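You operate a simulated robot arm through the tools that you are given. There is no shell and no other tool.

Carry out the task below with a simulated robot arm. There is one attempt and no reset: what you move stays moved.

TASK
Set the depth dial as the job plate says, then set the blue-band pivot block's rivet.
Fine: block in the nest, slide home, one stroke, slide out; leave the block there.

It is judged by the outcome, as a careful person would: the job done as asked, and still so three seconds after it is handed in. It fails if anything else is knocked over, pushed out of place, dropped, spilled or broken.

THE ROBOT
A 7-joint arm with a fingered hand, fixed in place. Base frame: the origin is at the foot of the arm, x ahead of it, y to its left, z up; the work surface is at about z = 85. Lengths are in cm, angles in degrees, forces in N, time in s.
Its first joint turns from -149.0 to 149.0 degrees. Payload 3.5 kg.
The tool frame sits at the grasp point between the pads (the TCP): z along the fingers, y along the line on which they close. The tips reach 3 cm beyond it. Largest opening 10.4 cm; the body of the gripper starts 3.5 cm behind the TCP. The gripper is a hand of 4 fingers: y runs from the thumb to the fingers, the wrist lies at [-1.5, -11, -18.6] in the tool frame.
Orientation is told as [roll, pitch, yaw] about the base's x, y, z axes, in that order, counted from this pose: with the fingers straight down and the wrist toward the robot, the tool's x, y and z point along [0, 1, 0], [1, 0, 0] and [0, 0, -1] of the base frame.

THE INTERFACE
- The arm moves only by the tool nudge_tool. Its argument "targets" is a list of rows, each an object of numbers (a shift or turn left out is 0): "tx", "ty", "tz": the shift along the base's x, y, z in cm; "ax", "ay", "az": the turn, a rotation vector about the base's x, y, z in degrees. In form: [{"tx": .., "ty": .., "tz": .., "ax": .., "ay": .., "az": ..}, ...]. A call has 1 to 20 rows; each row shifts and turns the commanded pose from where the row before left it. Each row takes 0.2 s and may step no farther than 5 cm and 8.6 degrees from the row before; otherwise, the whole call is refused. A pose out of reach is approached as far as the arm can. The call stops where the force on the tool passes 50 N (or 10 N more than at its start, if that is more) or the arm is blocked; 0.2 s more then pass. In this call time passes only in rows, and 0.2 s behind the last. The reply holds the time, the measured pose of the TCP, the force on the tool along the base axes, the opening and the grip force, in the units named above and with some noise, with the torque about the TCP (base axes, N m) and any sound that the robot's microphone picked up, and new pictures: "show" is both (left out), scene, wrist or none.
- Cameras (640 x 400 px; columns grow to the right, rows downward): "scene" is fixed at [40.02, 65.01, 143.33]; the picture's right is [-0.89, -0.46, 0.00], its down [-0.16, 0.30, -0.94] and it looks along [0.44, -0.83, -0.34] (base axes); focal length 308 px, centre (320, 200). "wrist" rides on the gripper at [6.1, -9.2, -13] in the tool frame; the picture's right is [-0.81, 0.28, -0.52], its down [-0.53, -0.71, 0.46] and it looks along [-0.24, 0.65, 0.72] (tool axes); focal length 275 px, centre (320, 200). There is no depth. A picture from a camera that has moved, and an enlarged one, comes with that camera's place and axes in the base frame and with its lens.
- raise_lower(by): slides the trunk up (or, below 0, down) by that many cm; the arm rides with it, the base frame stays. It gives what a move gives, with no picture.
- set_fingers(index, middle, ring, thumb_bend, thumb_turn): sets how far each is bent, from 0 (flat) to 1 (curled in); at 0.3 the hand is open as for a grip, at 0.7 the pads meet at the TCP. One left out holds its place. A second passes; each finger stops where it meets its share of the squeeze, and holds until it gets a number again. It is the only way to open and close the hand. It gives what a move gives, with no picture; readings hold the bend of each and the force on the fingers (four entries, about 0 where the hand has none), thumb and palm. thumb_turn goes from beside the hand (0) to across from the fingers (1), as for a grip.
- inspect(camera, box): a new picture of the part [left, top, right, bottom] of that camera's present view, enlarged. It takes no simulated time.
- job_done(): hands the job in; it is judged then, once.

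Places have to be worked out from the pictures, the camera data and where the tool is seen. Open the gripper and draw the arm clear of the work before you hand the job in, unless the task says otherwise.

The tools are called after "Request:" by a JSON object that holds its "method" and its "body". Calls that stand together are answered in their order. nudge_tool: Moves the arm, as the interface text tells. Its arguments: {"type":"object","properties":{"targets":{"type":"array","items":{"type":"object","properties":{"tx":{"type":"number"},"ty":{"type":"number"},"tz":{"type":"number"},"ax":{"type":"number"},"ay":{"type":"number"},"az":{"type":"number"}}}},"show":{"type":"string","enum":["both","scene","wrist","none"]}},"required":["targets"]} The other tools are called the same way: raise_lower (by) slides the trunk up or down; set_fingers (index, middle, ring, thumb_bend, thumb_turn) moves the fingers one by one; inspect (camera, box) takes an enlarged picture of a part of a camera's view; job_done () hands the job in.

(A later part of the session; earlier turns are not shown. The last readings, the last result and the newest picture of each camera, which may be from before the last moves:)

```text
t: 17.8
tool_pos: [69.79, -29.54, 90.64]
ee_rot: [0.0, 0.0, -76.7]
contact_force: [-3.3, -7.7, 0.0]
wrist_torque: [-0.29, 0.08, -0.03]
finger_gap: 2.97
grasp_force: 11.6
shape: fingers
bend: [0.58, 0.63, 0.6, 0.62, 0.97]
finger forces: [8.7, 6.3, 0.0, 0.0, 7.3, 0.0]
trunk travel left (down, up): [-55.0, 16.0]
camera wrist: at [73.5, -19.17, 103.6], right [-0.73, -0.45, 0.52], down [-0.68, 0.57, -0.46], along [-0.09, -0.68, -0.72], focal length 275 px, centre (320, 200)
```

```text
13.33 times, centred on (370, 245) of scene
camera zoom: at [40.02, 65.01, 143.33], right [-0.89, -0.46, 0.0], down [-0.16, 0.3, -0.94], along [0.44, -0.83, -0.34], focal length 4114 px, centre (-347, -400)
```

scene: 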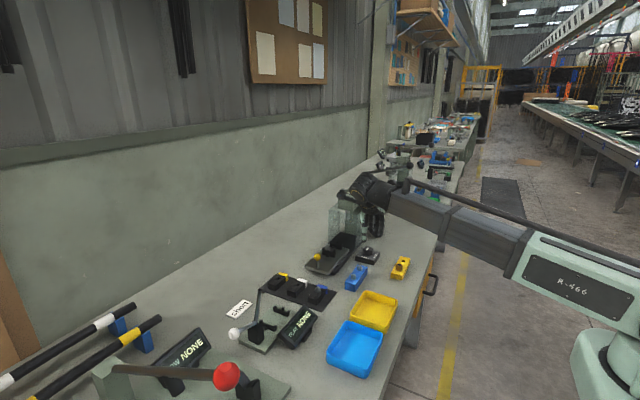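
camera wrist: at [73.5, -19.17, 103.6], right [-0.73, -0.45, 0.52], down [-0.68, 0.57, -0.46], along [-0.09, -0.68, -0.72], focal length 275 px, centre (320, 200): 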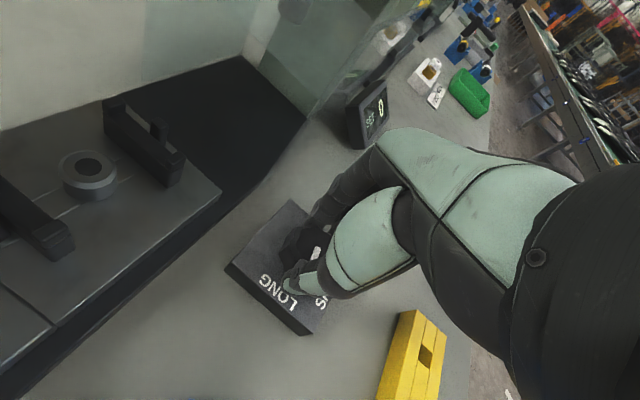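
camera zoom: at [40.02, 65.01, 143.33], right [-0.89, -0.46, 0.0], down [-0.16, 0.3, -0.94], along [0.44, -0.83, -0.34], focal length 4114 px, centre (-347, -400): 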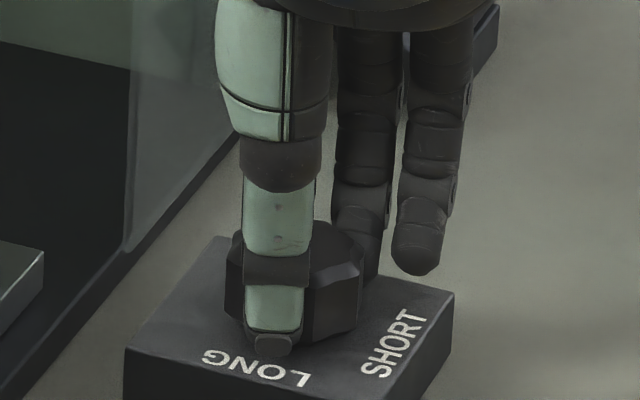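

The mark stays fixed relative to the hand while the plate has turned in view, so the knob is turning with the hand. I'll continue.

Request:
{"method": "nudge_tool", "body": {"targets": [{"az": 5}, {"az": 5}, {"az": 5}, {"az": 5}], "show": "wrist"}}

Request:
{"method": "inspect", "body": {"camera": "scene", "box": [340, 205, 400, 265]}}

```text
t: 18.8
tool_pos: [69.78, -29.54, 90.65]
ee_rot: [0.1, 0.0, -56.7]
contact_force: [-1.0, -9.3, 0.0]
wrist_torque: [-0.3, 0.04, -0.05]
finger_gap: 2.98
grasp_force: 11.6
shape: fingers
bend: [0.58, 0.63, 0.6, 0.62, 0.97]
finger forces: [8.6, 7.1, 0.0, 0.0, 7.0, 0.1]
trunk travel left (down, up): [-55.0, 16.0]
camera wrist: at [69.77, -18.49, 103.63], right [-0.53, -0.67, 0.52], down [-0.84, 0.3, -0.46], along [0.15, -0.67, -0.72], focal length 275 px, centre (320, 200)
```

wrist: 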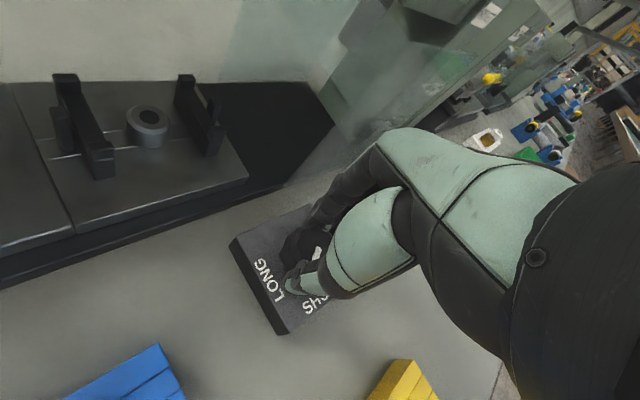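

```text
6.67 times, centred on (370, 235) of scene
camera zoom: at [40.02, 65.01, 143.33], right [-0.89, -0.46, 0.0], down [-0.16, 0.3, -0.94], along [0.44, -0.83, -0.34], focal length 2057 px, centre (-13, -33)
```

zoom: 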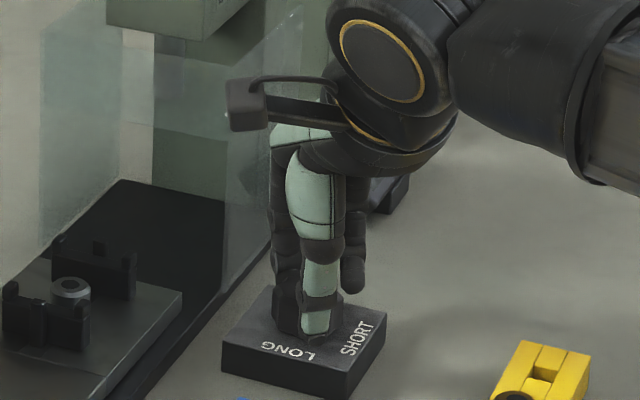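

No contact and the knob still follows. I'll continue another 30° and check the clearance to the lever ball.

Request:
{"method": "nudge_tool", "body": {"targets": [{"az": 5}, {"az": 5}, {"az": 5}, {"az": 5}, {"az": 5}, {"az": 5}], "show": "both"}}

Request:
{"method": "inspect", "body": {"camera": "scene", "box": [330, 165, 420, 265]}}

Request:
{"method": "inspect", "body": {"camera": "wrist", "box": [220, 180, 370, 340]}}

```text
t: 20.2
tool_pos: [69.93, -29.44, 90.7]
ee_rot: [0.0, -0.1, -26.7]
contact_force: [2.4, -13.2, 1.8]
wrist_torque: [-0.38, -0.09, -0.04]
finger_gap: 2.97
grasp_force: 11.9
shape: fingers
bend: [0.58, 0.62, 0.6, 0.62, 0.98]
finger forces: [8.3, 8.0, 0.1, 0.0, 7.5, 0.0]
trunk travel left (down, up): [-55.0, 16.0]
camera wrist: at [64.28, -19.92, 103.6], right [-0.12, -0.85, 0.52], down [-0.88, -0.16, -0.46], along [0.47, -0.51, -0.72], focal length 275 px, centre (320, 200)
```

scene: 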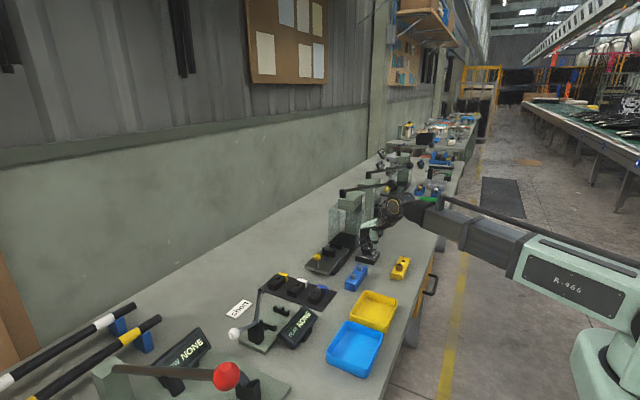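
wrist: 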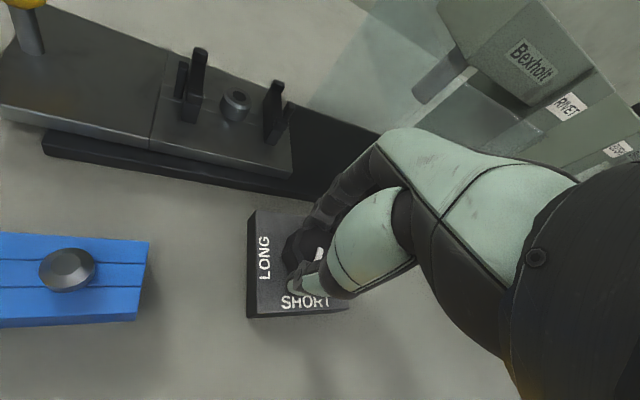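

```text
4.00 times, centred on (375, 215) of scene
camera zoom: at [40.02, 65.01, 143.33], right [-0.89, -0.46, 0.0], down [-0.16, 0.3, -0.94], along [0.44, -0.83, -0.34], focal length 1234 px, centre (100, 140)
```

zoom: 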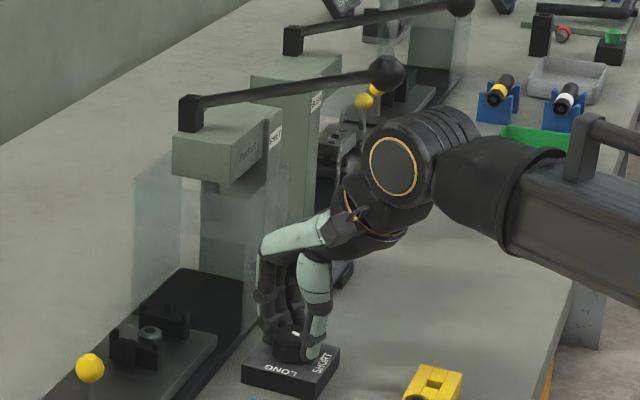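

```text
2.50 times, centred on (295, 260) of wrist
camera zoom: at [64.28, -19.92, 103.6], right [-0.12, -0.85, 0.52], down [-0.88, -0.16, -0.46], along [0.47, -0.51, -0.72], focal length 688 px, centre (382, 50)
```

zoom: 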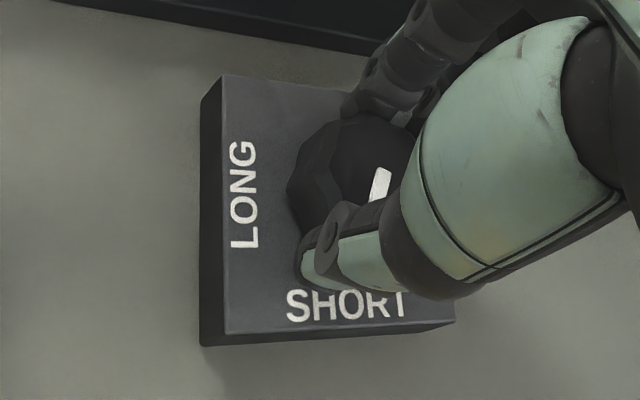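

About 65° has been turned and the mark has about 25° left to SHORT. To keep the wrist housing away from the lever ball, I'll release, turn the hand back, re-grip and finish the turn.

Request:
{"method": "set_fingers", "body": {"index": 0.48, "middle": 0.48, "ring": 0.5, "thumb_bend": 0.48}}

Request:
{"method": "nudge_tool", "body": {"targets": [{"az": -8}, {"az": -8}, {"az": -8}, {"az": -8}, {"az": -8}], "show": "wrist"}}

Request:
{"method": "inspect", "body": {"camera": "wrist", "box": [220, 180, 370, 340]}}

Request:
{"method": "inspect", "body": {"camera": "scene", "box": [350, 225, 390, 265]}}

```text
t: 21.2
tool_pos: [69.84, -29.37, 90.65]
ee_rot: [-0.1, 0.0, -26.8]
contact_force: [0.1, 0.6, 0.1]
wrist_torque: [0.02, 0.0, -0.05]
finger_gap: 5.68
grasp_force: 0.0
shape: fingers
bend: [0.48, 0.48, 0.5, 0.48, 0.98]
finger forces: [0.0, 0.0, 0.1, 0.1, 0.0, 0.0]
trunk travel left (down, up): [-55.0, 16.0]
```

```text
t: 22.4
tool_pos: [69.75, -29.52, 90.82]
ee_rot: [0.0, 0.0, -66.8]
contact_force: [0.1, 0.2, 1.4]
wrist_torque: [0.0, -0.01, 0.0]
finger_gap: 5.69
grasp_force: 0.0
shape: fingers
bend: [0.48, 0.48, 0.5, 0.48, 0.98]
finger forces: [0.0, 0.1, 0.0, 0.1, 0.0, 0.1]
trunk travel left (down, up): [-55.0, 16.0]
camera wrist: at [71.7, -18.66, 103.64], right [-0.64, -0.57, 0.52], down [-0.77, 0.45, -0.46], along [0.03, -0.69, -0.72], focal length 275 px, centre (320, 200)
```

wrist: 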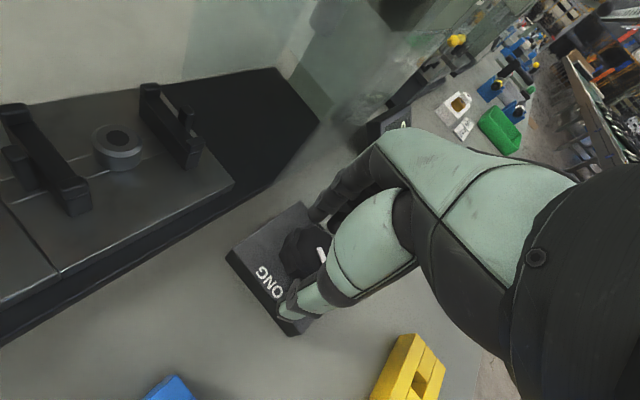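

```text
2.50 times, centred on (295, 260) of wrist
camera zoom: at [71.7, -18.66, 103.64], right [-0.64, -0.57, 0.52], down [-0.77, 0.45, -0.46], along [0.03, -0.69, -0.72], focal length 688 px, centre (382, 50)
```

zoom: 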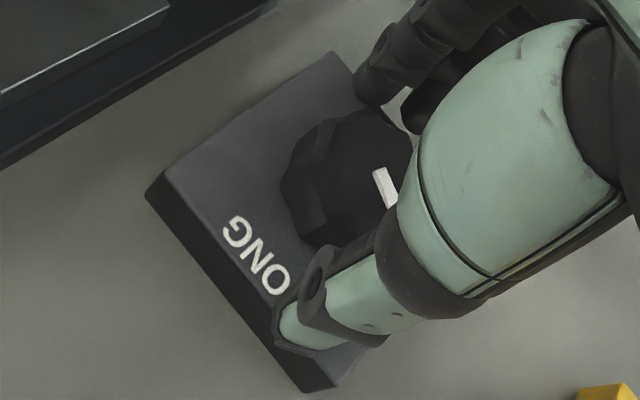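

```text
10.00 times, centred on (370, 245) of scene
camera zoom: at [40.02, 65.01, 143.33], right [-0.89, -0.46, 0.0], down [-0.16, 0.3, -0.94], along [0.44, -0.83, -0.34], focal length 3085 px, centre (-180, -250)
```

zoom: 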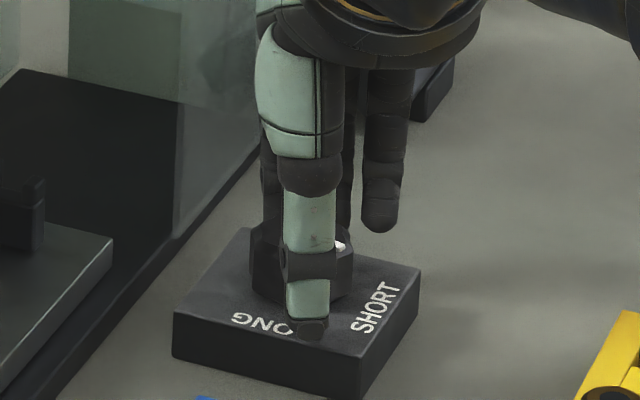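

Re-gripping at -67° yaw to finish the remaining turn.

Request:
{"method": "set_fingers", "body": {"index": 0.68, "middle": 0.68, "ring": 0.58, "thumb_bend": 0.7}}

Request:
{"method": "nudge_tool", "body": {"targets": [{"az": 5}, {"az": 5}, {"az": 5}, {"az": 5}, {"az": 4}], "show": "wrist"}}

Request:
{"method": "set_fingers", "body": {"index": 0.46, "middle": 0.46, "ring": 0.46, "thumb_bend": 0.46}}

Request:
{"method": "inspect", "body": {"camera": "wrist", "box": [220, 180, 370, 340]}}

Request:
{"method": "inspect", "body": {"camera": "scene", "box": [350, 225, 390, 265]}}

```text
t: 23.4
tool_pos: [69.79, -29.62, 90.68]
ee_rot: [0.0, 0.1, -66.8]
contact_force: [-0.8, -6.4, 1.2]
wrist_torque: [-0.24, 0.02, -0.01]
finger_gap: 2.97
grasp_force: 11.3
shape: fingers
bend: [0.58, 0.63, 0.57, 0.61, 0.97]
finger forces: [7.7, 6.0, 0.1, 0.1, 7.7, 0.1]
trunk travel left (down, up): [-55.0, 16.0]
```

```text
t: 24.6
tool_pos: [69.81, -29.58, 90.68]
ee_rot: [0.0, 0.0, -42.6]
contact_force: [-1.2, -12.8, 1.8]
wrist_torque: [-0.36, 0.0, -0.11]
finger_gap: 2.95
grasp_force: 11.5
shape: fingers
bend: [0.58, 0.62, 0.57, 0.62, 0.97]
finger forces: [8.6, 7.4, 0.1, 0.0, 7.0, 0.0]
trunk travel left (down, up): [-55.0, 16.0]
camera wrist: at [67.08, -18.82, 103.63], right [-0.35, -0.78, 0.52], down [-0.89, 0.09, -0.46], along [0.31, -0.62, -0.72], focal length 275 px, centre (320, 200)
```

wrist: 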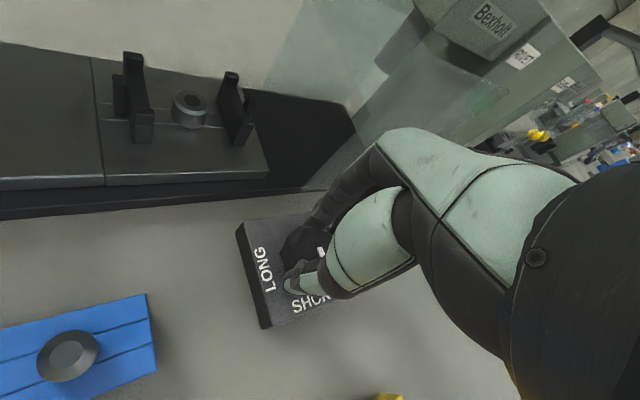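

```text
t: 25.6
tool_pos: [69.76, -29.55, 90.68]
ee_rot: [0.0, 0.0, -42.8]
contact_force: [-0.2, -0.6, -0.5]
wrist_torque: [0.02, 0.0, -0.03]
finger_gap: 6.22
grasp_force: 0.0
shape: fingers
bend: [0.46, 0.46, 0.46, 0.46, 0.97]
finger forces: [0.1, 0.1, 0.0, 0.1, 0.0, 0.0]
trunk travel left (down, up): [-55.0, 16.0]
```

```text
2.50 times, centred on (295, 260) of wrist
camera zoom: at [67.12, -18.72, 103.64], right [-0.35, -0.78, 0.52], down [-0.89, 0.09, -0.46], along [0.31, -0.62, -0.72], focal length 688 px, centre (382, 50)
```

zoom: 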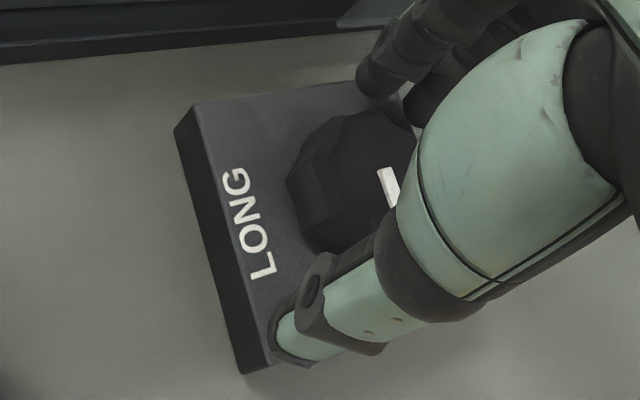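

```text
10.00 times, centred on (370, 245) of scene
camera zoom: at [40.02, 65.01, 143.33], right [-0.89, -0.46, 0.0], down [-0.16, 0.3, -0.94], along [0.44, -0.83, -0.34], focal length 3085 px, centre (-180, -250)
```

zoom: 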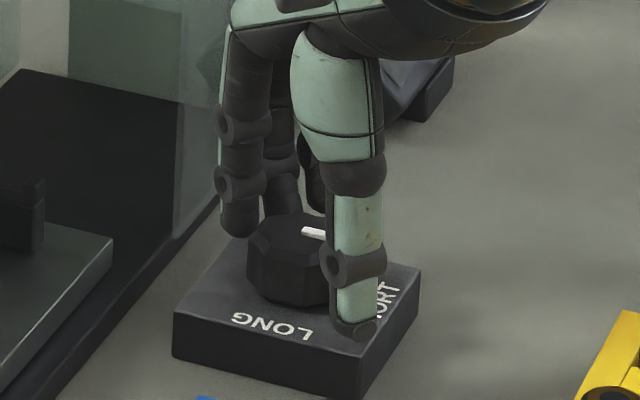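

The mark now points along -x, right at SHORT to within a few degrees. I'll lift clear, move toward +y away from the lever, and verify the dial in a clear view.

Request:
{"method": "nudge_tool", "body": {"targets": [{"tz": 2}, {"tz": 3}, {"ty": 4, "tx": -1}, {"ty": 4, "tx": -1, "tz": 2}, {"ty": 3, "tz": 4}, {"tz": 4}], "show": "both"}}

Request:
{"method": "inspect", "body": {"camera": "scene", "box": [345, 230, 395, 270]}}

Request:
{"method": "inspect", "body": {"camera": "scene", "box": [320, 165, 410, 240]}}

```text
t: 27.0
tool_pos: [67.89, -18.25, 105.79]
ee_rot: [0.1, 0.0, -42.8]
contact_force: [-0.4, -0.4, -0.8]
wrist_torque: [-0.01, -0.01, -0.01]
finger_gap: 6.25
grasp_force: 0.1
shape: fingers
bend: [0.46, 0.46, 0.46, 0.46, 0.97]
finger forces: [0.1, 0.0, 0.1, 0.0, 0.0, 0.0]
trunk travel left (down, up): [-55.0, 16.0]
camera wrist: at [65.2, -7.64, 118.78], right [-0.35, -0.78, 0.52], down [-0.89, 0.09, -0.46], along [0.31, -0.62, -0.72], focal length 275 px, centre (320, 200)
```

scene: 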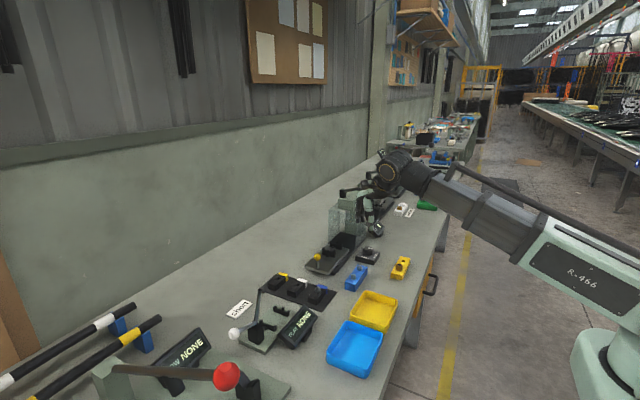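
wrist: 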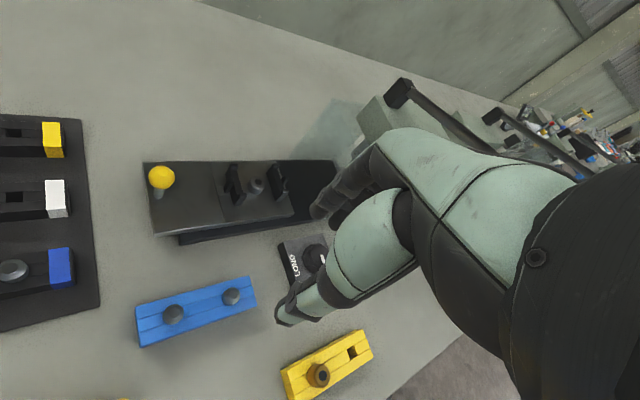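

```text
10.00 times, centred on (370, 250) of scene
camera zoom: at [40.02, 65.01, 143.33], right [-0.89, -0.46, 0.0], down [-0.16, 0.3, -0.94], along [0.44, -0.83, -0.34], focal length 3085 px, centre (-180, -300)
```

zoom: 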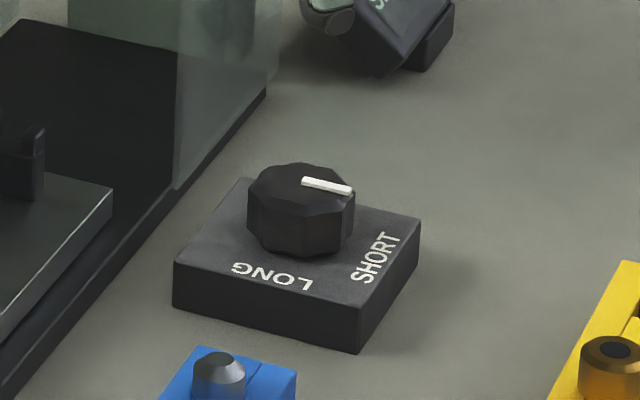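

```text
5.33 times, centred on (365, 202) of scene
camera zoom: at [40.02, 65.01, 143.33], right [-0.89, -0.46, 0.0], down [-0.16, 0.3, -0.94], along [0.44, -0.83, -0.34], focal length 1646 px, centre (80, 187)
```

zoom: 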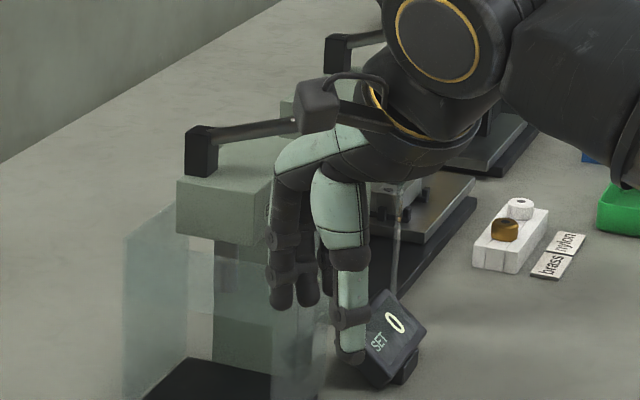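

The mark is at SHORT but may be a few degrees past. I'll measure it with a tighter zoom from both cameras.

Request:
{"method": "inspect", "body": {"camera": "scene", "box": [360, 242, 382, 258]}}

Request:
{"method": "inspect", "body": {"camera": "wrist", "box": [270, 225, 340, 295]}}

```text
16.00 times, centred on (371, 250) of scene
camera zoom: at [40.02, 65.01, 143.33], right [-0.89, -0.46, 0.0], down [-0.16, 0.3, -0.94], along [0.44, -0.83, -0.34], focal length 4937 px, centre (-496, -600)
```

zoom: 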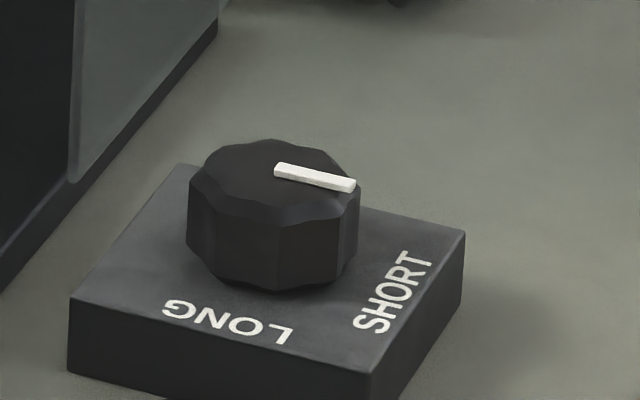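

```text
5.71 times, centred on (305, 260) of wrist
camera zoom: at [65.2, -7.64, 118.78], right [-0.35, -0.78, 0.52], down [-0.89, 0.09, -0.46], along [0.31, -0.62, -0.72], focal length 1573 px, centre (406, -143)
```

zoom: 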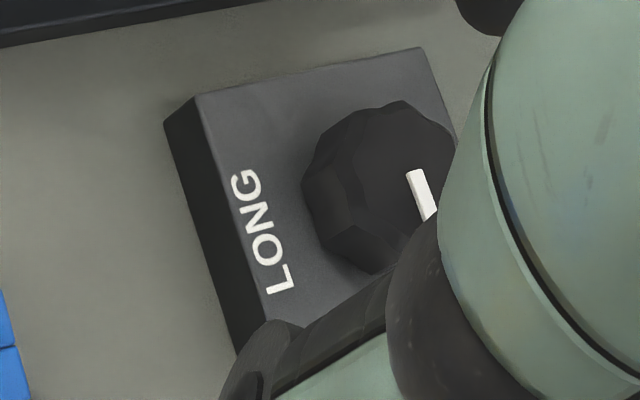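

The mark runs parallel to the plate edges and points at SHORT, so the dial is set. Next I'll swing the hand back to yaw 0 at height and go above the pivot-block tray for a close look.

Request:
{"method": "nudge_tool", "body": {"targets": [{"az": 7.1, "tz": 2, "ty": 2, "tx": 1}, {"az": 7.1, "tz": 2, "ty": 3, "tx": 1}, {"az": 7.1, "tz": 1, "ty": 3, "tx": 1}, {"az": 7.1, "ty": 3, "tx": 1}, {"az": 7.2, "ty": 3, "tx": 1}, {"az": 7.2, "ty": 2.3, "tx": 1.1}], "show": "both"}}

Request:
{"method": "inspect", "body": {"camera": "wrist", "box": [60, 200, 380, 400]}}

Request:
{"method": "inspect", "body": {"camera": "scene", "box": [255, 265, 345, 325]}}

```text
t: 28.4
tool_pos: [74.06, -2.04, 110.69]
ee_rot: [0.1, 0.1, 0.1]
contact_force: [0.0, -0.1, -0.1]
wrist_torque: [-0.01, -0.03, 0.0]
finger_gap: 6.22
grasp_force: 0.1
shape: fingers
bend: [0.46, 0.46, 0.46, 0.46, 0.97]
finger forces: [0.0, 0.0, 0.0, 0.0, 0.1, 0.0]
trunk travel left (down, up): [-55.0, 16.0]
camera wrist: at [64.76, 3.95, 123.61], right [0.28, -0.81, 0.52], down [-0.71, -0.53, -0.46], along [0.65, -0.24, -0.72], focal length 275 px, centre (320, 200)
```

scene: 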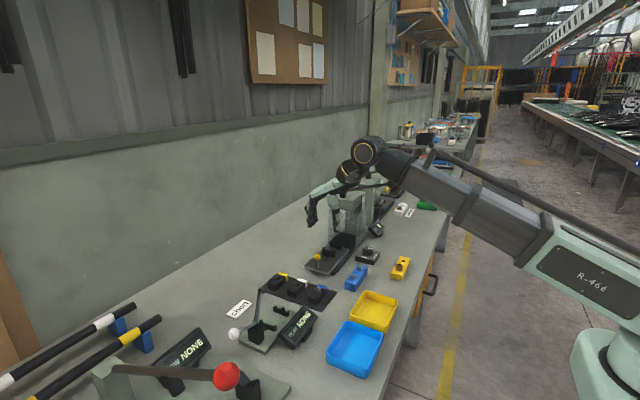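
wrist: 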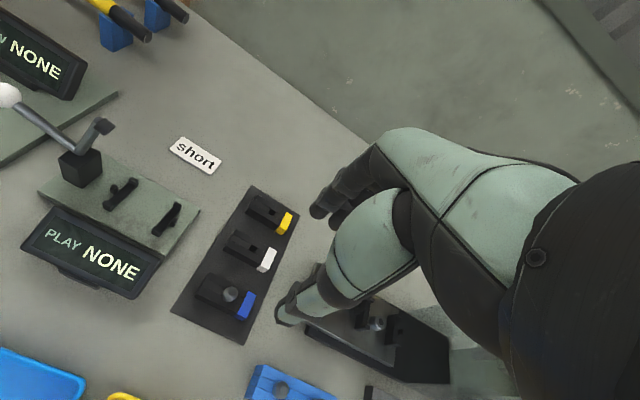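

```text
2.00 times, centred on (220, 300) of wrist
camera zoom: at [64.76, 3.95, 123.61], right [0.28, -0.81, 0.52], down [-0.71, -0.53, -0.46], along [0.65, -0.24, -0.72], focal length 551 px, centre (520, 0)
```

zoom: 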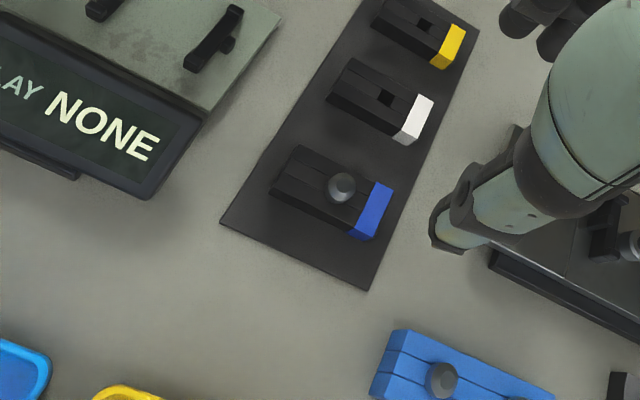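

```text
6.67 times, centred on (300, 295) of scene
camera zoom: at [40.02, 65.01, 143.33], right [-0.89, -0.46, 0.0], down [-0.16, 0.3, -0.94], along [0.44, -0.83, -0.34], focal length 2057 px, centre (453, -433)
```

zoom: 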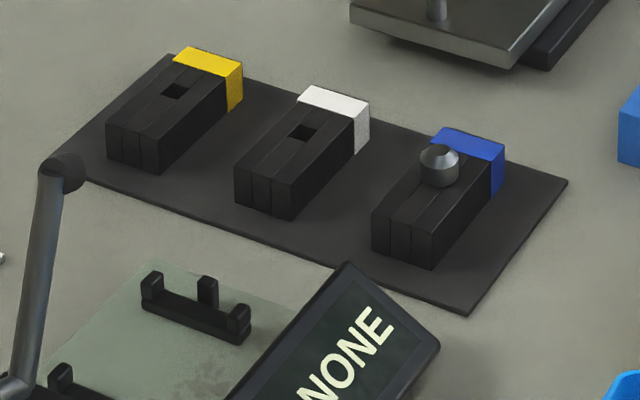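

The blue-band block centre is about (75.75,-1.35), roughly 3 × 6 cm with top z near 87.5, and the loose rivet stands in its middle; the white block's near face is about x=80.9. I'll curl the ring finger out of the way so only index and middle go beside the block, set a narrower opening, and look again.

Request:
{"method": "set_fingers", "body": {"index": 0.52, "middle": 0.52, "ring": 1.0, "thumb_bend": 0.46}}

Request:
{"method": "nudge_tool", "body": {"targets": [{"tx": 0.8, "ty": 0.5, "tz": -4}, {"tx": 0.8, "ty": 0.5, "tz": -4}], "show": "both"}}

Request:
{"method": "inspect", "body": {"camera": "scene", "box": [270, 210, 370, 310]}}

Request:
{"method": "inspect", "body": {"camera": "wrist", "box": [160, 160, 420, 360]}}

```text
t: 29.4
tool_pos: [74.05, -2.23, 110.76]
ee_rot: [0.0, -0.1, 0.0]
contact_force: [-0.2, -0.1, 0.6]
wrist_torque: [-0.02, -0.03, 0.02]
finger_gap: 5.46
grasp_force: 0.0
shape: fingers
bend: [0.52, 0.52, 1.0, 0.46, 0.97]
finger forces: [0.0, 0.0, 0.0, 0.1, 0.0, 0.0]
trunk travel left (down, up): [-55.0, 16.0]
```

```text
t: 30.0
tool_pos: [75.53, -0.95, 102.71]
ee_rot: [0.1, 0.0, 0.0]
contact_force: [-0.1, 0.3, 0.1]
wrist_torque: [0.05, -0.02, 0.04]
finger_gap: 5.45
grasp_force: 0.1
shape: fingers
bend: [0.52, 0.52, 1.0, 0.46, 0.97]
finger forces: [0.0, 0.0, 0.0, 0.1, 0.0, 0.1]
trunk travel left (down, up): [-55.0, 16.0]
camera wrist: at [66.17, 5.22, 115.68], right [0.28, -0.81, 0.52], down [-0.71, -0.53, -0.46], along [0.65, -0.24, -0.72], focal length 275 px, centre (320, 200)
```

scene: 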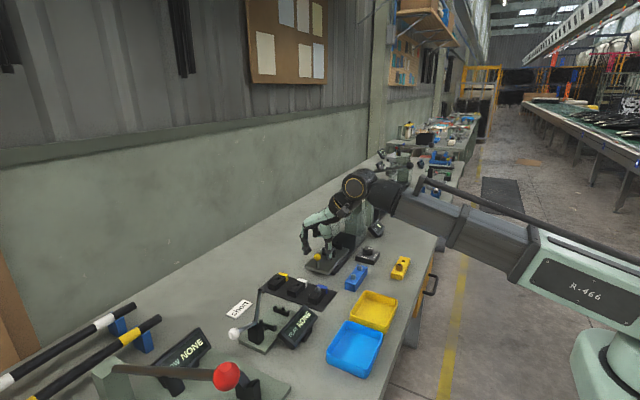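
wrist: 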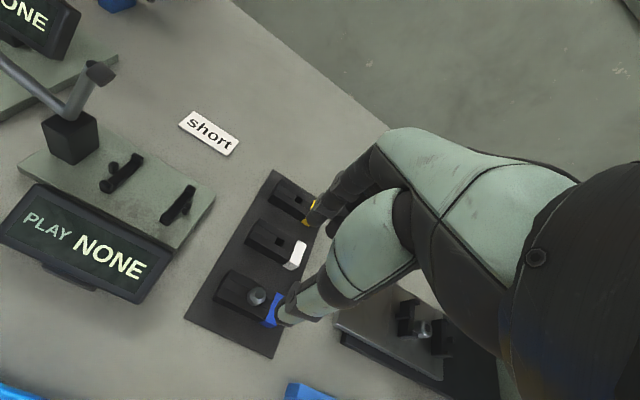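

```text
4.00 times, centred on (320, 260) of scene
camera zoom: at [40.02, 65.01, 143.33], right [-0.89, -0.46, 0.0], down [-0.16, 0.3, -0.94], along [0.44, -0.83, -0.34], focal length 1234 px, centre (320, -40)
```

zoom: 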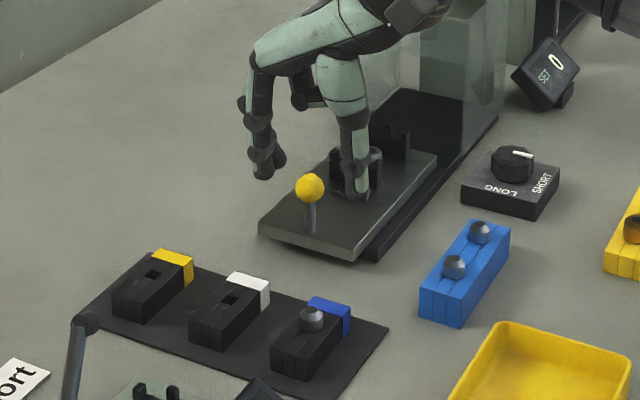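

```text
2.00 times, centred on (290, 260) of wrist
camera zoom: at [66.17, 5.22, 115.68], right [0.28, -0.81, 0.52], down [-0.71, -0.53, -0.46], along [0.65, -0.24, -0.72], focal length 551 px, centre (380, 80)
```

zoom: 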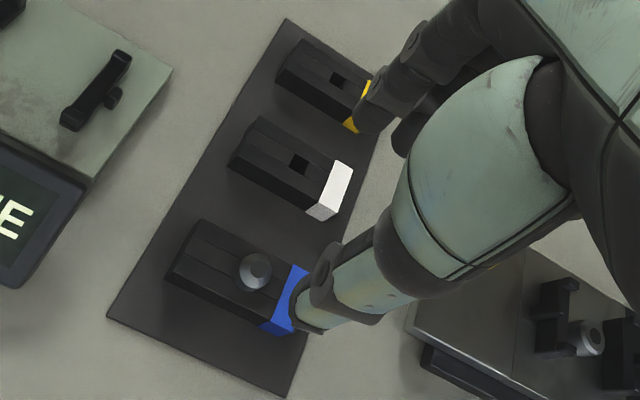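

The rivet is at about (75.55,-1.3). The TCP is nearly above it and the ring finger is folded up. I'll descend to just above the block and check alignment.

Request:
{"method": "nudge_tool", "body": {"targets": [{"tz": -3}, {"tz": -3}, {"tz": -2}], "show": "wrist"}}

Request:
{"method": "inspect", "body": {"camera": "scene", "box": [280, 235, 360, 315]}}

Request:
{"method": "inspect", "body": {"camera": "wrist", "box": [200, 160, 400, 320]}}

```text
t: 30.8
tool_pos: [75.49, -1.17, 94.61]
ee_rot: [0.0, 0.0, 0.0]
contact_force: [0.2, 0.2, 0.6]
wrist_torque: [0.01, -0.02, -0.02]
finger_gap: 5.46
grasp_force: 0.0
shape: fingers
bend: [0.52, 0.52, 1.0, 0.46, 0.97]
finger forces: [0.0, 0.0, 0.0, 0.0, 0.0, 0.0]
trunk travel left (down, up): [-55.0, 16.0]
camera wrist: at [66.16, 5.04, 107.55], right [0.28, -0.81, 0.52], down [-0.71, -0.53, -0.46], along [0.64, -0.24, -0.72], focal length 275 px, centre (320, 200)
```

wrist: 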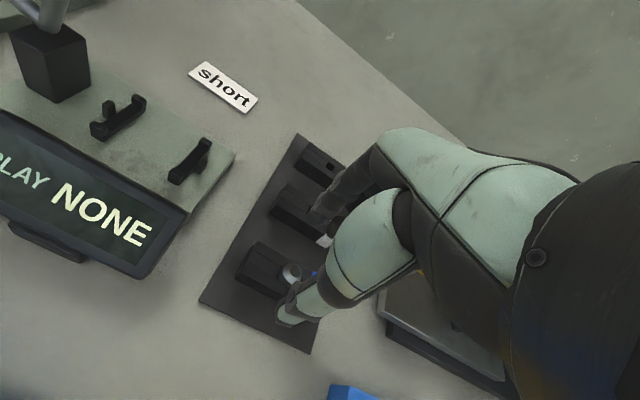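

```text
5.00 times, centred on (320, 275) of scene
camera zoom: at [40.02, 65.01, 143.33], right [-0.89, -0.46, 0.0], down [-0.16, 0.3, -0.94], along [0.44, -0.83, -0.34], focal length 1543 px, centre (320, -175)
```

zoom: 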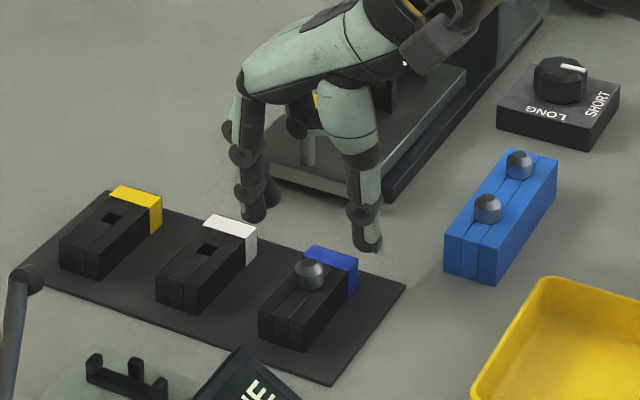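

```text
2.50 times, centred on (300, 240) of wrist
camera zoom: at [66.16, 5.04, 107.55], right [0.28, -0.81, 0.52], down [-0.71, -0.53, -0.46], along [0.64, -0.24, -0.72], focal length 688 px, centre (370, 100)
```

zoom: 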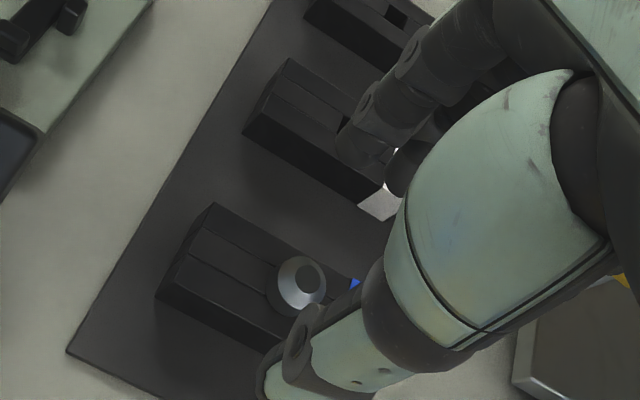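

The rivet axis reads about (75.3,-1.4), and TCP (75.49,-1.17) is close. I'll shift 0.2 cm toward -x and lower beside the block.

Request:
{"method": "nudge_tool", "body": {"targets": [{"tx": -0.2, "tz": -1.5}, {"tz": -1.5}, {"tz": -1}, {"tz": -0.6}], "show": "wrist"}}

Request:
{"method": "inspect", "body": {"camera": "scene", "box": [290, 260, 350, 310]}}

Request:
{"method": "inspect", "body": {"camera": "wrist", "box": [220, 180, 380, 320]}}

```text
t: 31.8
tool_pos: [75.22, -1.03, 90.01]
ee_rot: [-0.1, -0.2, 0.0]
contact_force: [0.3, 0.1, -1.0]
wrist_torque: [-0.01, 0.01, -0.03]
finger_gap: 5.45
grasp_force: 0.0
shape: fingers
bend: [0.52, 0.52, 1.0, 0.46, 0.97]
finger forces: [0.1, 0.0, 0.0, 0.0, 0.0, 0.0]
trunk travel left (down, up): [-55.0, 16.0]
camera wrist: at [66.08, 5.03, 102.96], right [0.28, -0.81, 0.52], down [-0.71, -0.53, -0.46], along [0.65, -0.24, -0.72], focal length 275 px, centre (320, 200)
```

wrist: 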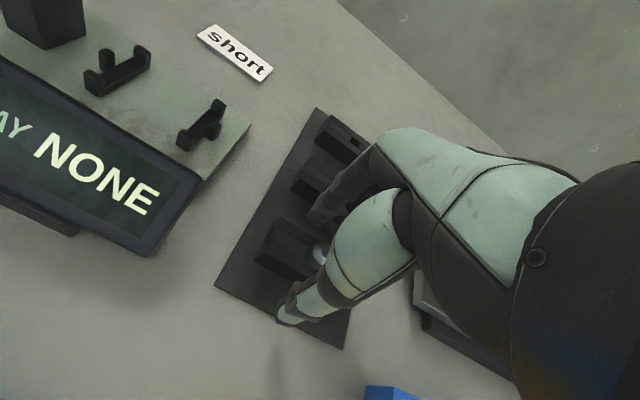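

```text
8.00 times, centred on (320, 285) of scene
camera zoom: at [40.02, 65.01, 143.33], right [-0.89, -0.46, 0.0], down [-0.16, 0.3, -0.94], along [0.44, -0.83, -0.34], focal length 2468 px, centre (320, -480)
```

zoom: 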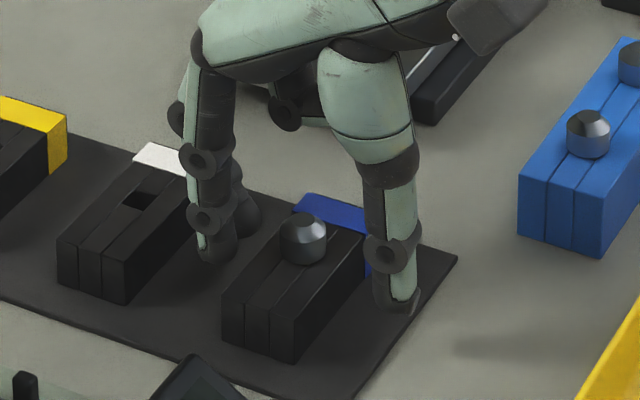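

```text
2.86 times, centred on (300, 250) of wrist
camera zoom: at [66.08, 5.03, 102.96], right [0.28, -0.81, 0.52], down [-0.71, -0.53, -0.46], along [0.65, -0.24, -0.72], focal length 786 px, centre (377, 57)
```

zoom: 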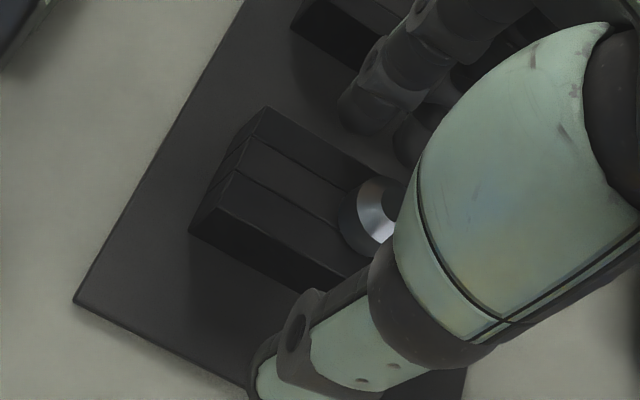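

Fingers are well placed either side of the blue-band block, clear of the white block. I'll lower 0.4 cm more and close.

Request:
{"method": "nudge_tool", "body": {"targets": [{"tz": -0.4}], "show": "none"}}

Request:
{"method": "set_fingers", "body": {"index": 0.62, "middle": 0.62, "thumb_bend": 0.62}}

Request:
{"method": "set_fingers", "body": {"index": 0.74, "middle": 0.74, "thumb_bend": 0.74}}

Request:
{"method": "inspect", "body": {"camera": "scene", "box": [290, 260, 350, 310]}}

Request:
{"method": "inspect", "body": {"camera": "wrist", "box": [220, 180, 380, 320]}}

```text
t: 32.2
tool_pos: [75.29, -1.11, 89.67]
ee_rot: [-0.1, 0.0, 0.0]
contact_force: [0.0, 0.2, 0.5]
wrist_torque: [-0.04, 0.01, 0.0]
finger_gap: 5.44
grasp_force: 0.1
shape: fingers
bend: [0.52, 0.52, 1.0, 0.46, 0.97]
finger forces: [0.0, 0.0, 0.1, 0.0, 0.1, 0.0]
trunk travel left (down, up): [-55.0, 16.0]
```

```text
t: 33.2
tool_pos: [75.39, -1.19, 89.73]
ee_rot: [0.0, 0.0, -0.1]
contact_force: [-0.8, 1.0, 0.2]
wrist_torque: [0.01, 0.02, 0.03]
finger_gap: 2.73
grasp_force: 2.5
shape: fingers
bend: [0.61, 0.61, 1.0, 0.59, 0.97]
finger forces: [1.1, 1.0, 0.0, 0.0, 2.4, 0.0]
trunk travel left (down, up): [-55.0, 16.0]
```

```text
t: 34.2
tool_pos: [75.4, -1.1, 89.62]
ee_rot: [0.0, -0.1, 0.1]
contact_force: [-0.5, -0.1, -0.9]
wrist_torque: [-0.01, 0.02, 0.02]
finger_gap: 2.47
grasp_force: 15.4
shape: fingers
bend: [0.72, 0.72, 1.0, 0.58, 0.95]
finger forces: [10.5, 5.0, 0.1, 0.0, 15.0, 0.1]
trunk travel left (down, up): [-55.0, 16.0]
```

```text
8.00 times, centred on (320, 285) of scene
camera zoom: at [40.02, 65.01, 143.33], right [-0.89, -0.46, 0.0], down [-0.16, 0.3, -0.94], along [0.44, -0.83, -0.34], focal length 2468 px, centre (320, -480)
```

zoom: 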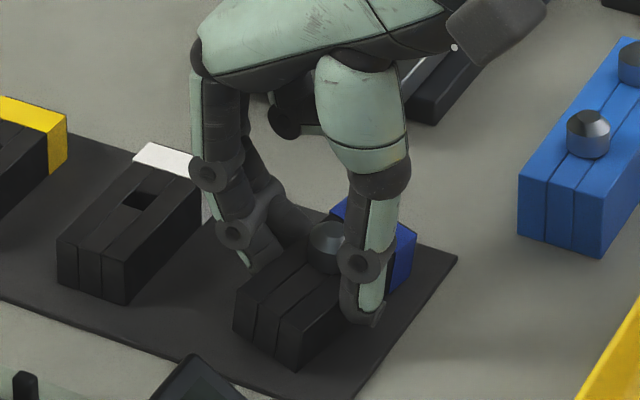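

```text
2.86 times, centred on (300, 250) of wrist
camera zoom: at [66.12, 5.0, 102.57], right [0.28, -0.81, 0.52], down [-0.71, -0.53, -0.46], along [0.65, -0.24, -0.72], focal length 786 px, centre (377, 57)
```

zoom: 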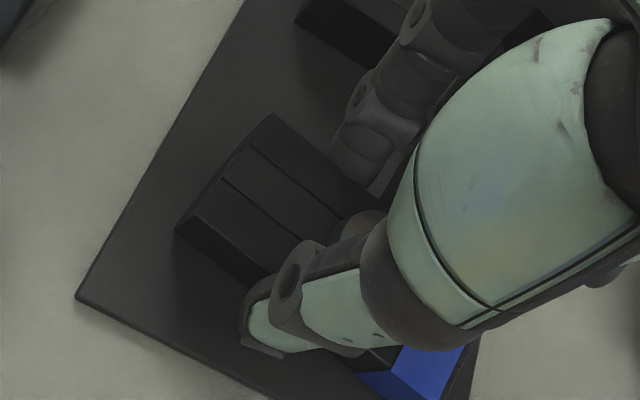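

The grip is firm (about 15 N), but the block appears to have yawed somewhat as the fingers pushed it. I'll zoom in to measure before lifting.

Request:
{"method": "inspect", "body": {"camera": "scene", "box": [304, 278, 336, 302]}}

Request:
{"method": "inspect", "body": {"camera": "wrist", "box": [260, 215, 350, 285]}}

```text
16.00 times, centred on (320, 290) of scene
camera zoom: at [40.02, 65.01, 143.33], right [-0.89, -0.46, 0.0], down [-0.16, 0.3, -0.94], along [0.44, -0.83, -0.34], focal length 4937 px, centre (320, -1240)
```

zoom: 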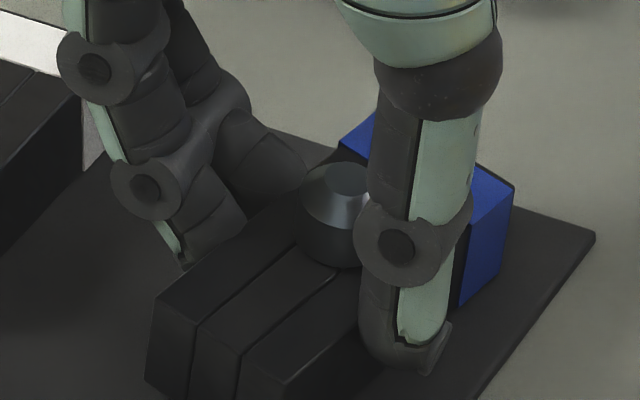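

```text
5.71 times, centred on (305, 250) of wrist
camera zoom: at [66.12, 5.0, 102.57], right [0.28, -0.81, 0.52], down [-0.71, -0.53, -0.46], along [0.65, -0.24, -0.72], focal length 1573 px, centre (406, -86)
```

zoom: 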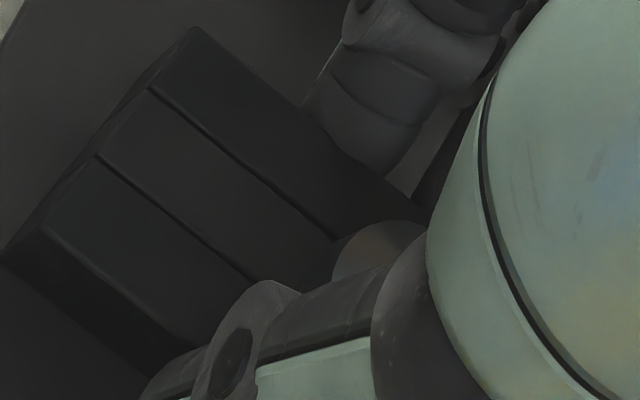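

The block is yawed about -9° in the hand, which I can compensate by turning the hand +9° at the nest. The grip is firm, so I'll lift gently.

Request:
{"method": "nudge_tool", "body": {"targets": [{"tz": 0.7}, {"tz": 1}, {"tz": 1.5}, {"tz": 1.5}, {"tz": 1.5}], "show": "both"}}

Request:
{"method": "inspect", "body": {"camera": "scene", "box": [290, 240, 350, 300]}}

Request:
{"method": "inspect", "body": {"camera": "wrist", "box": [230, 200, 390, 320]}}

```text
t: 35.4
tool_pos: [75.49, -1.19, 95.92]
ee_rot: [0.0, 0.0, 0.0]
contact_force: [0.0, -0.3, -0.7]
wrist_torque: [0.03, -0.01, 0.02]
finger_gap: 2.45
grasp_force: 15.3
shape: fingers
bend: [0.72, 0.72, 1.0, 0.58, 0.95]
finger forces: [9.6, 5.5, 0.0, 0.0, 15.2, 0.1]
trunk travel left (down, up): [-55.0, 16.0]
camera wrist: at [66.15, 4.96, 108.79], right [0.28, -0.81, 0.52], down [-0.71, -0.53, -0.46], along [0.65, -0.24, -0.72], focal length 275 px, centre (320, 200)
```

scene: 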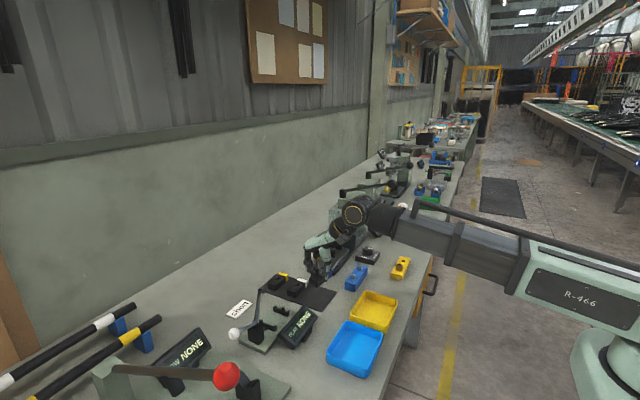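
wrist: 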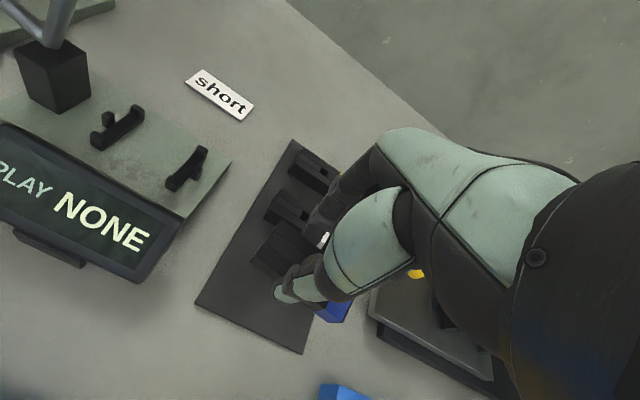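

```text
6.67 times, centred on (320, 270) of scene
camera zoom: at [40.02, 65.01, 143.33], right [-0.89, -0.46, 0.0], down [-0.16, 0.3, -0.94], along [0.44, -0.83, -0.34], focal length 2057 px, centre (320, -267)
```

zoom: 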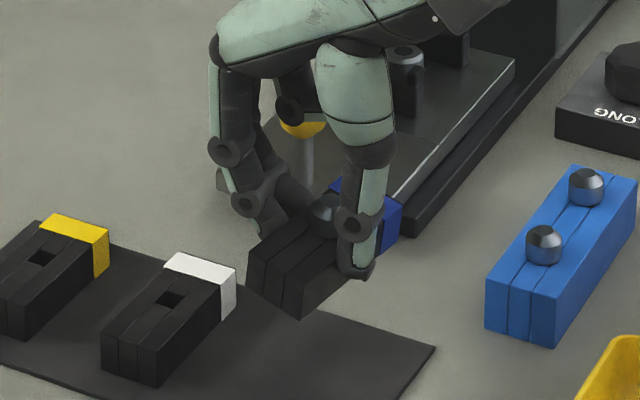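

```text
3.33 times, centred on (310, 260) of wrist
camera zoom: at [66.15, 4.96, 108.79], right [0.28, -0.81, 0.52], down [-0.71, -0.53, -0.46], along [0.65, -0.24, -0.72], focal length 918 px, centre (353, 0)
```

zoom: 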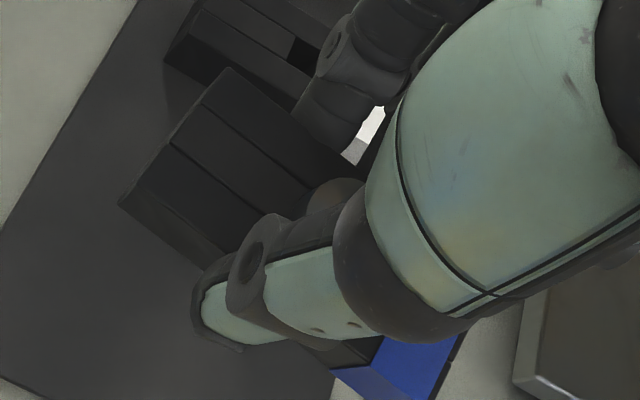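

The block is lifted with the rivet still seated. I'll zoom to measure its tilt and yaw in the hand.

Request:
{"method": "inspect", "body": {"camera": "scene", "box": [304, 262, 334, 292]}}

Request:
{"method": "inspect", "body": {"camera": "wrist", "box": [250, 210, 350, 320]}}

```text
13.33 times, centred on (319, 277) of scene
camera zoom: at [40.02, 65.01, 143.33], right [-0.89, -0.46, 0.0], down [-0.16, 0.3, -0.94], along [0.44, -0.83, -0.34], focal length 4114 px, centre (333, -827)
```

zoom: 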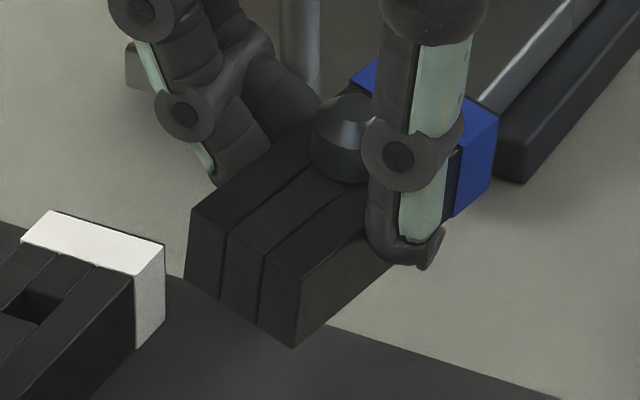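

```text
3.64 times, centred on (300, 265) of wrist
camera zoom: at [66.15, 4.96, 108.79], right [0.28, -0.81, 0.52], down [-0.71, -0.53, -0.46], along [0.65, -0.24, -0.72], focal length 1001 px, centre (393, -36)
```

zoom: 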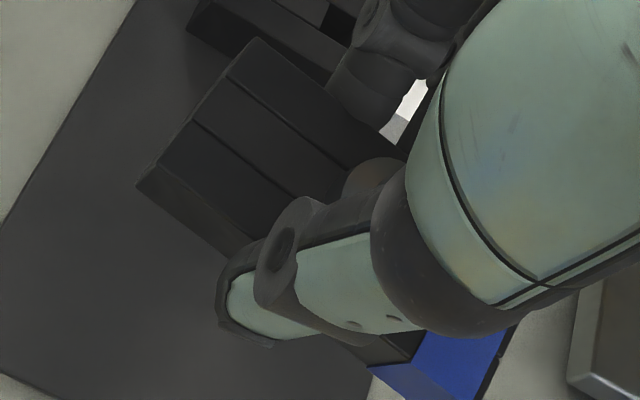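

The block is tilted about 8° and yawed about 9°, because the fingers over-travelled and dragged it toward the thumb. I'll set it back down and re-grip with the two fingers held as a fixed wall and only the thumb squeezing.

Request:
{"method": "nudge_tool", "body": {"targets": [{"tz": -2}, {"tz": -2}, {"tz": -1.2}, {"tz": -0.6}, {"tz": -0.4}], "show": "none"}}

```text
t: 36.6
tool_pos: [75.43, -1.16, 89.62]
ee_rot: [0.0, 0.0, 0.0]
contact_force: [-0.7, -0.1, 0.3]
wrist_torque: [0.04, -0.01, -0.02]
finger_gap: 2.49
grasp_force: 15.3
shape: fingers
bend: [0.72, 0.72, 1.0, 0.58, 0.95]
finger forces: [10.1, 5.3, 0.0, 0.0, 15.2, 0.0]
trunk travel left (down, up): [-55.0, 16.0]
```

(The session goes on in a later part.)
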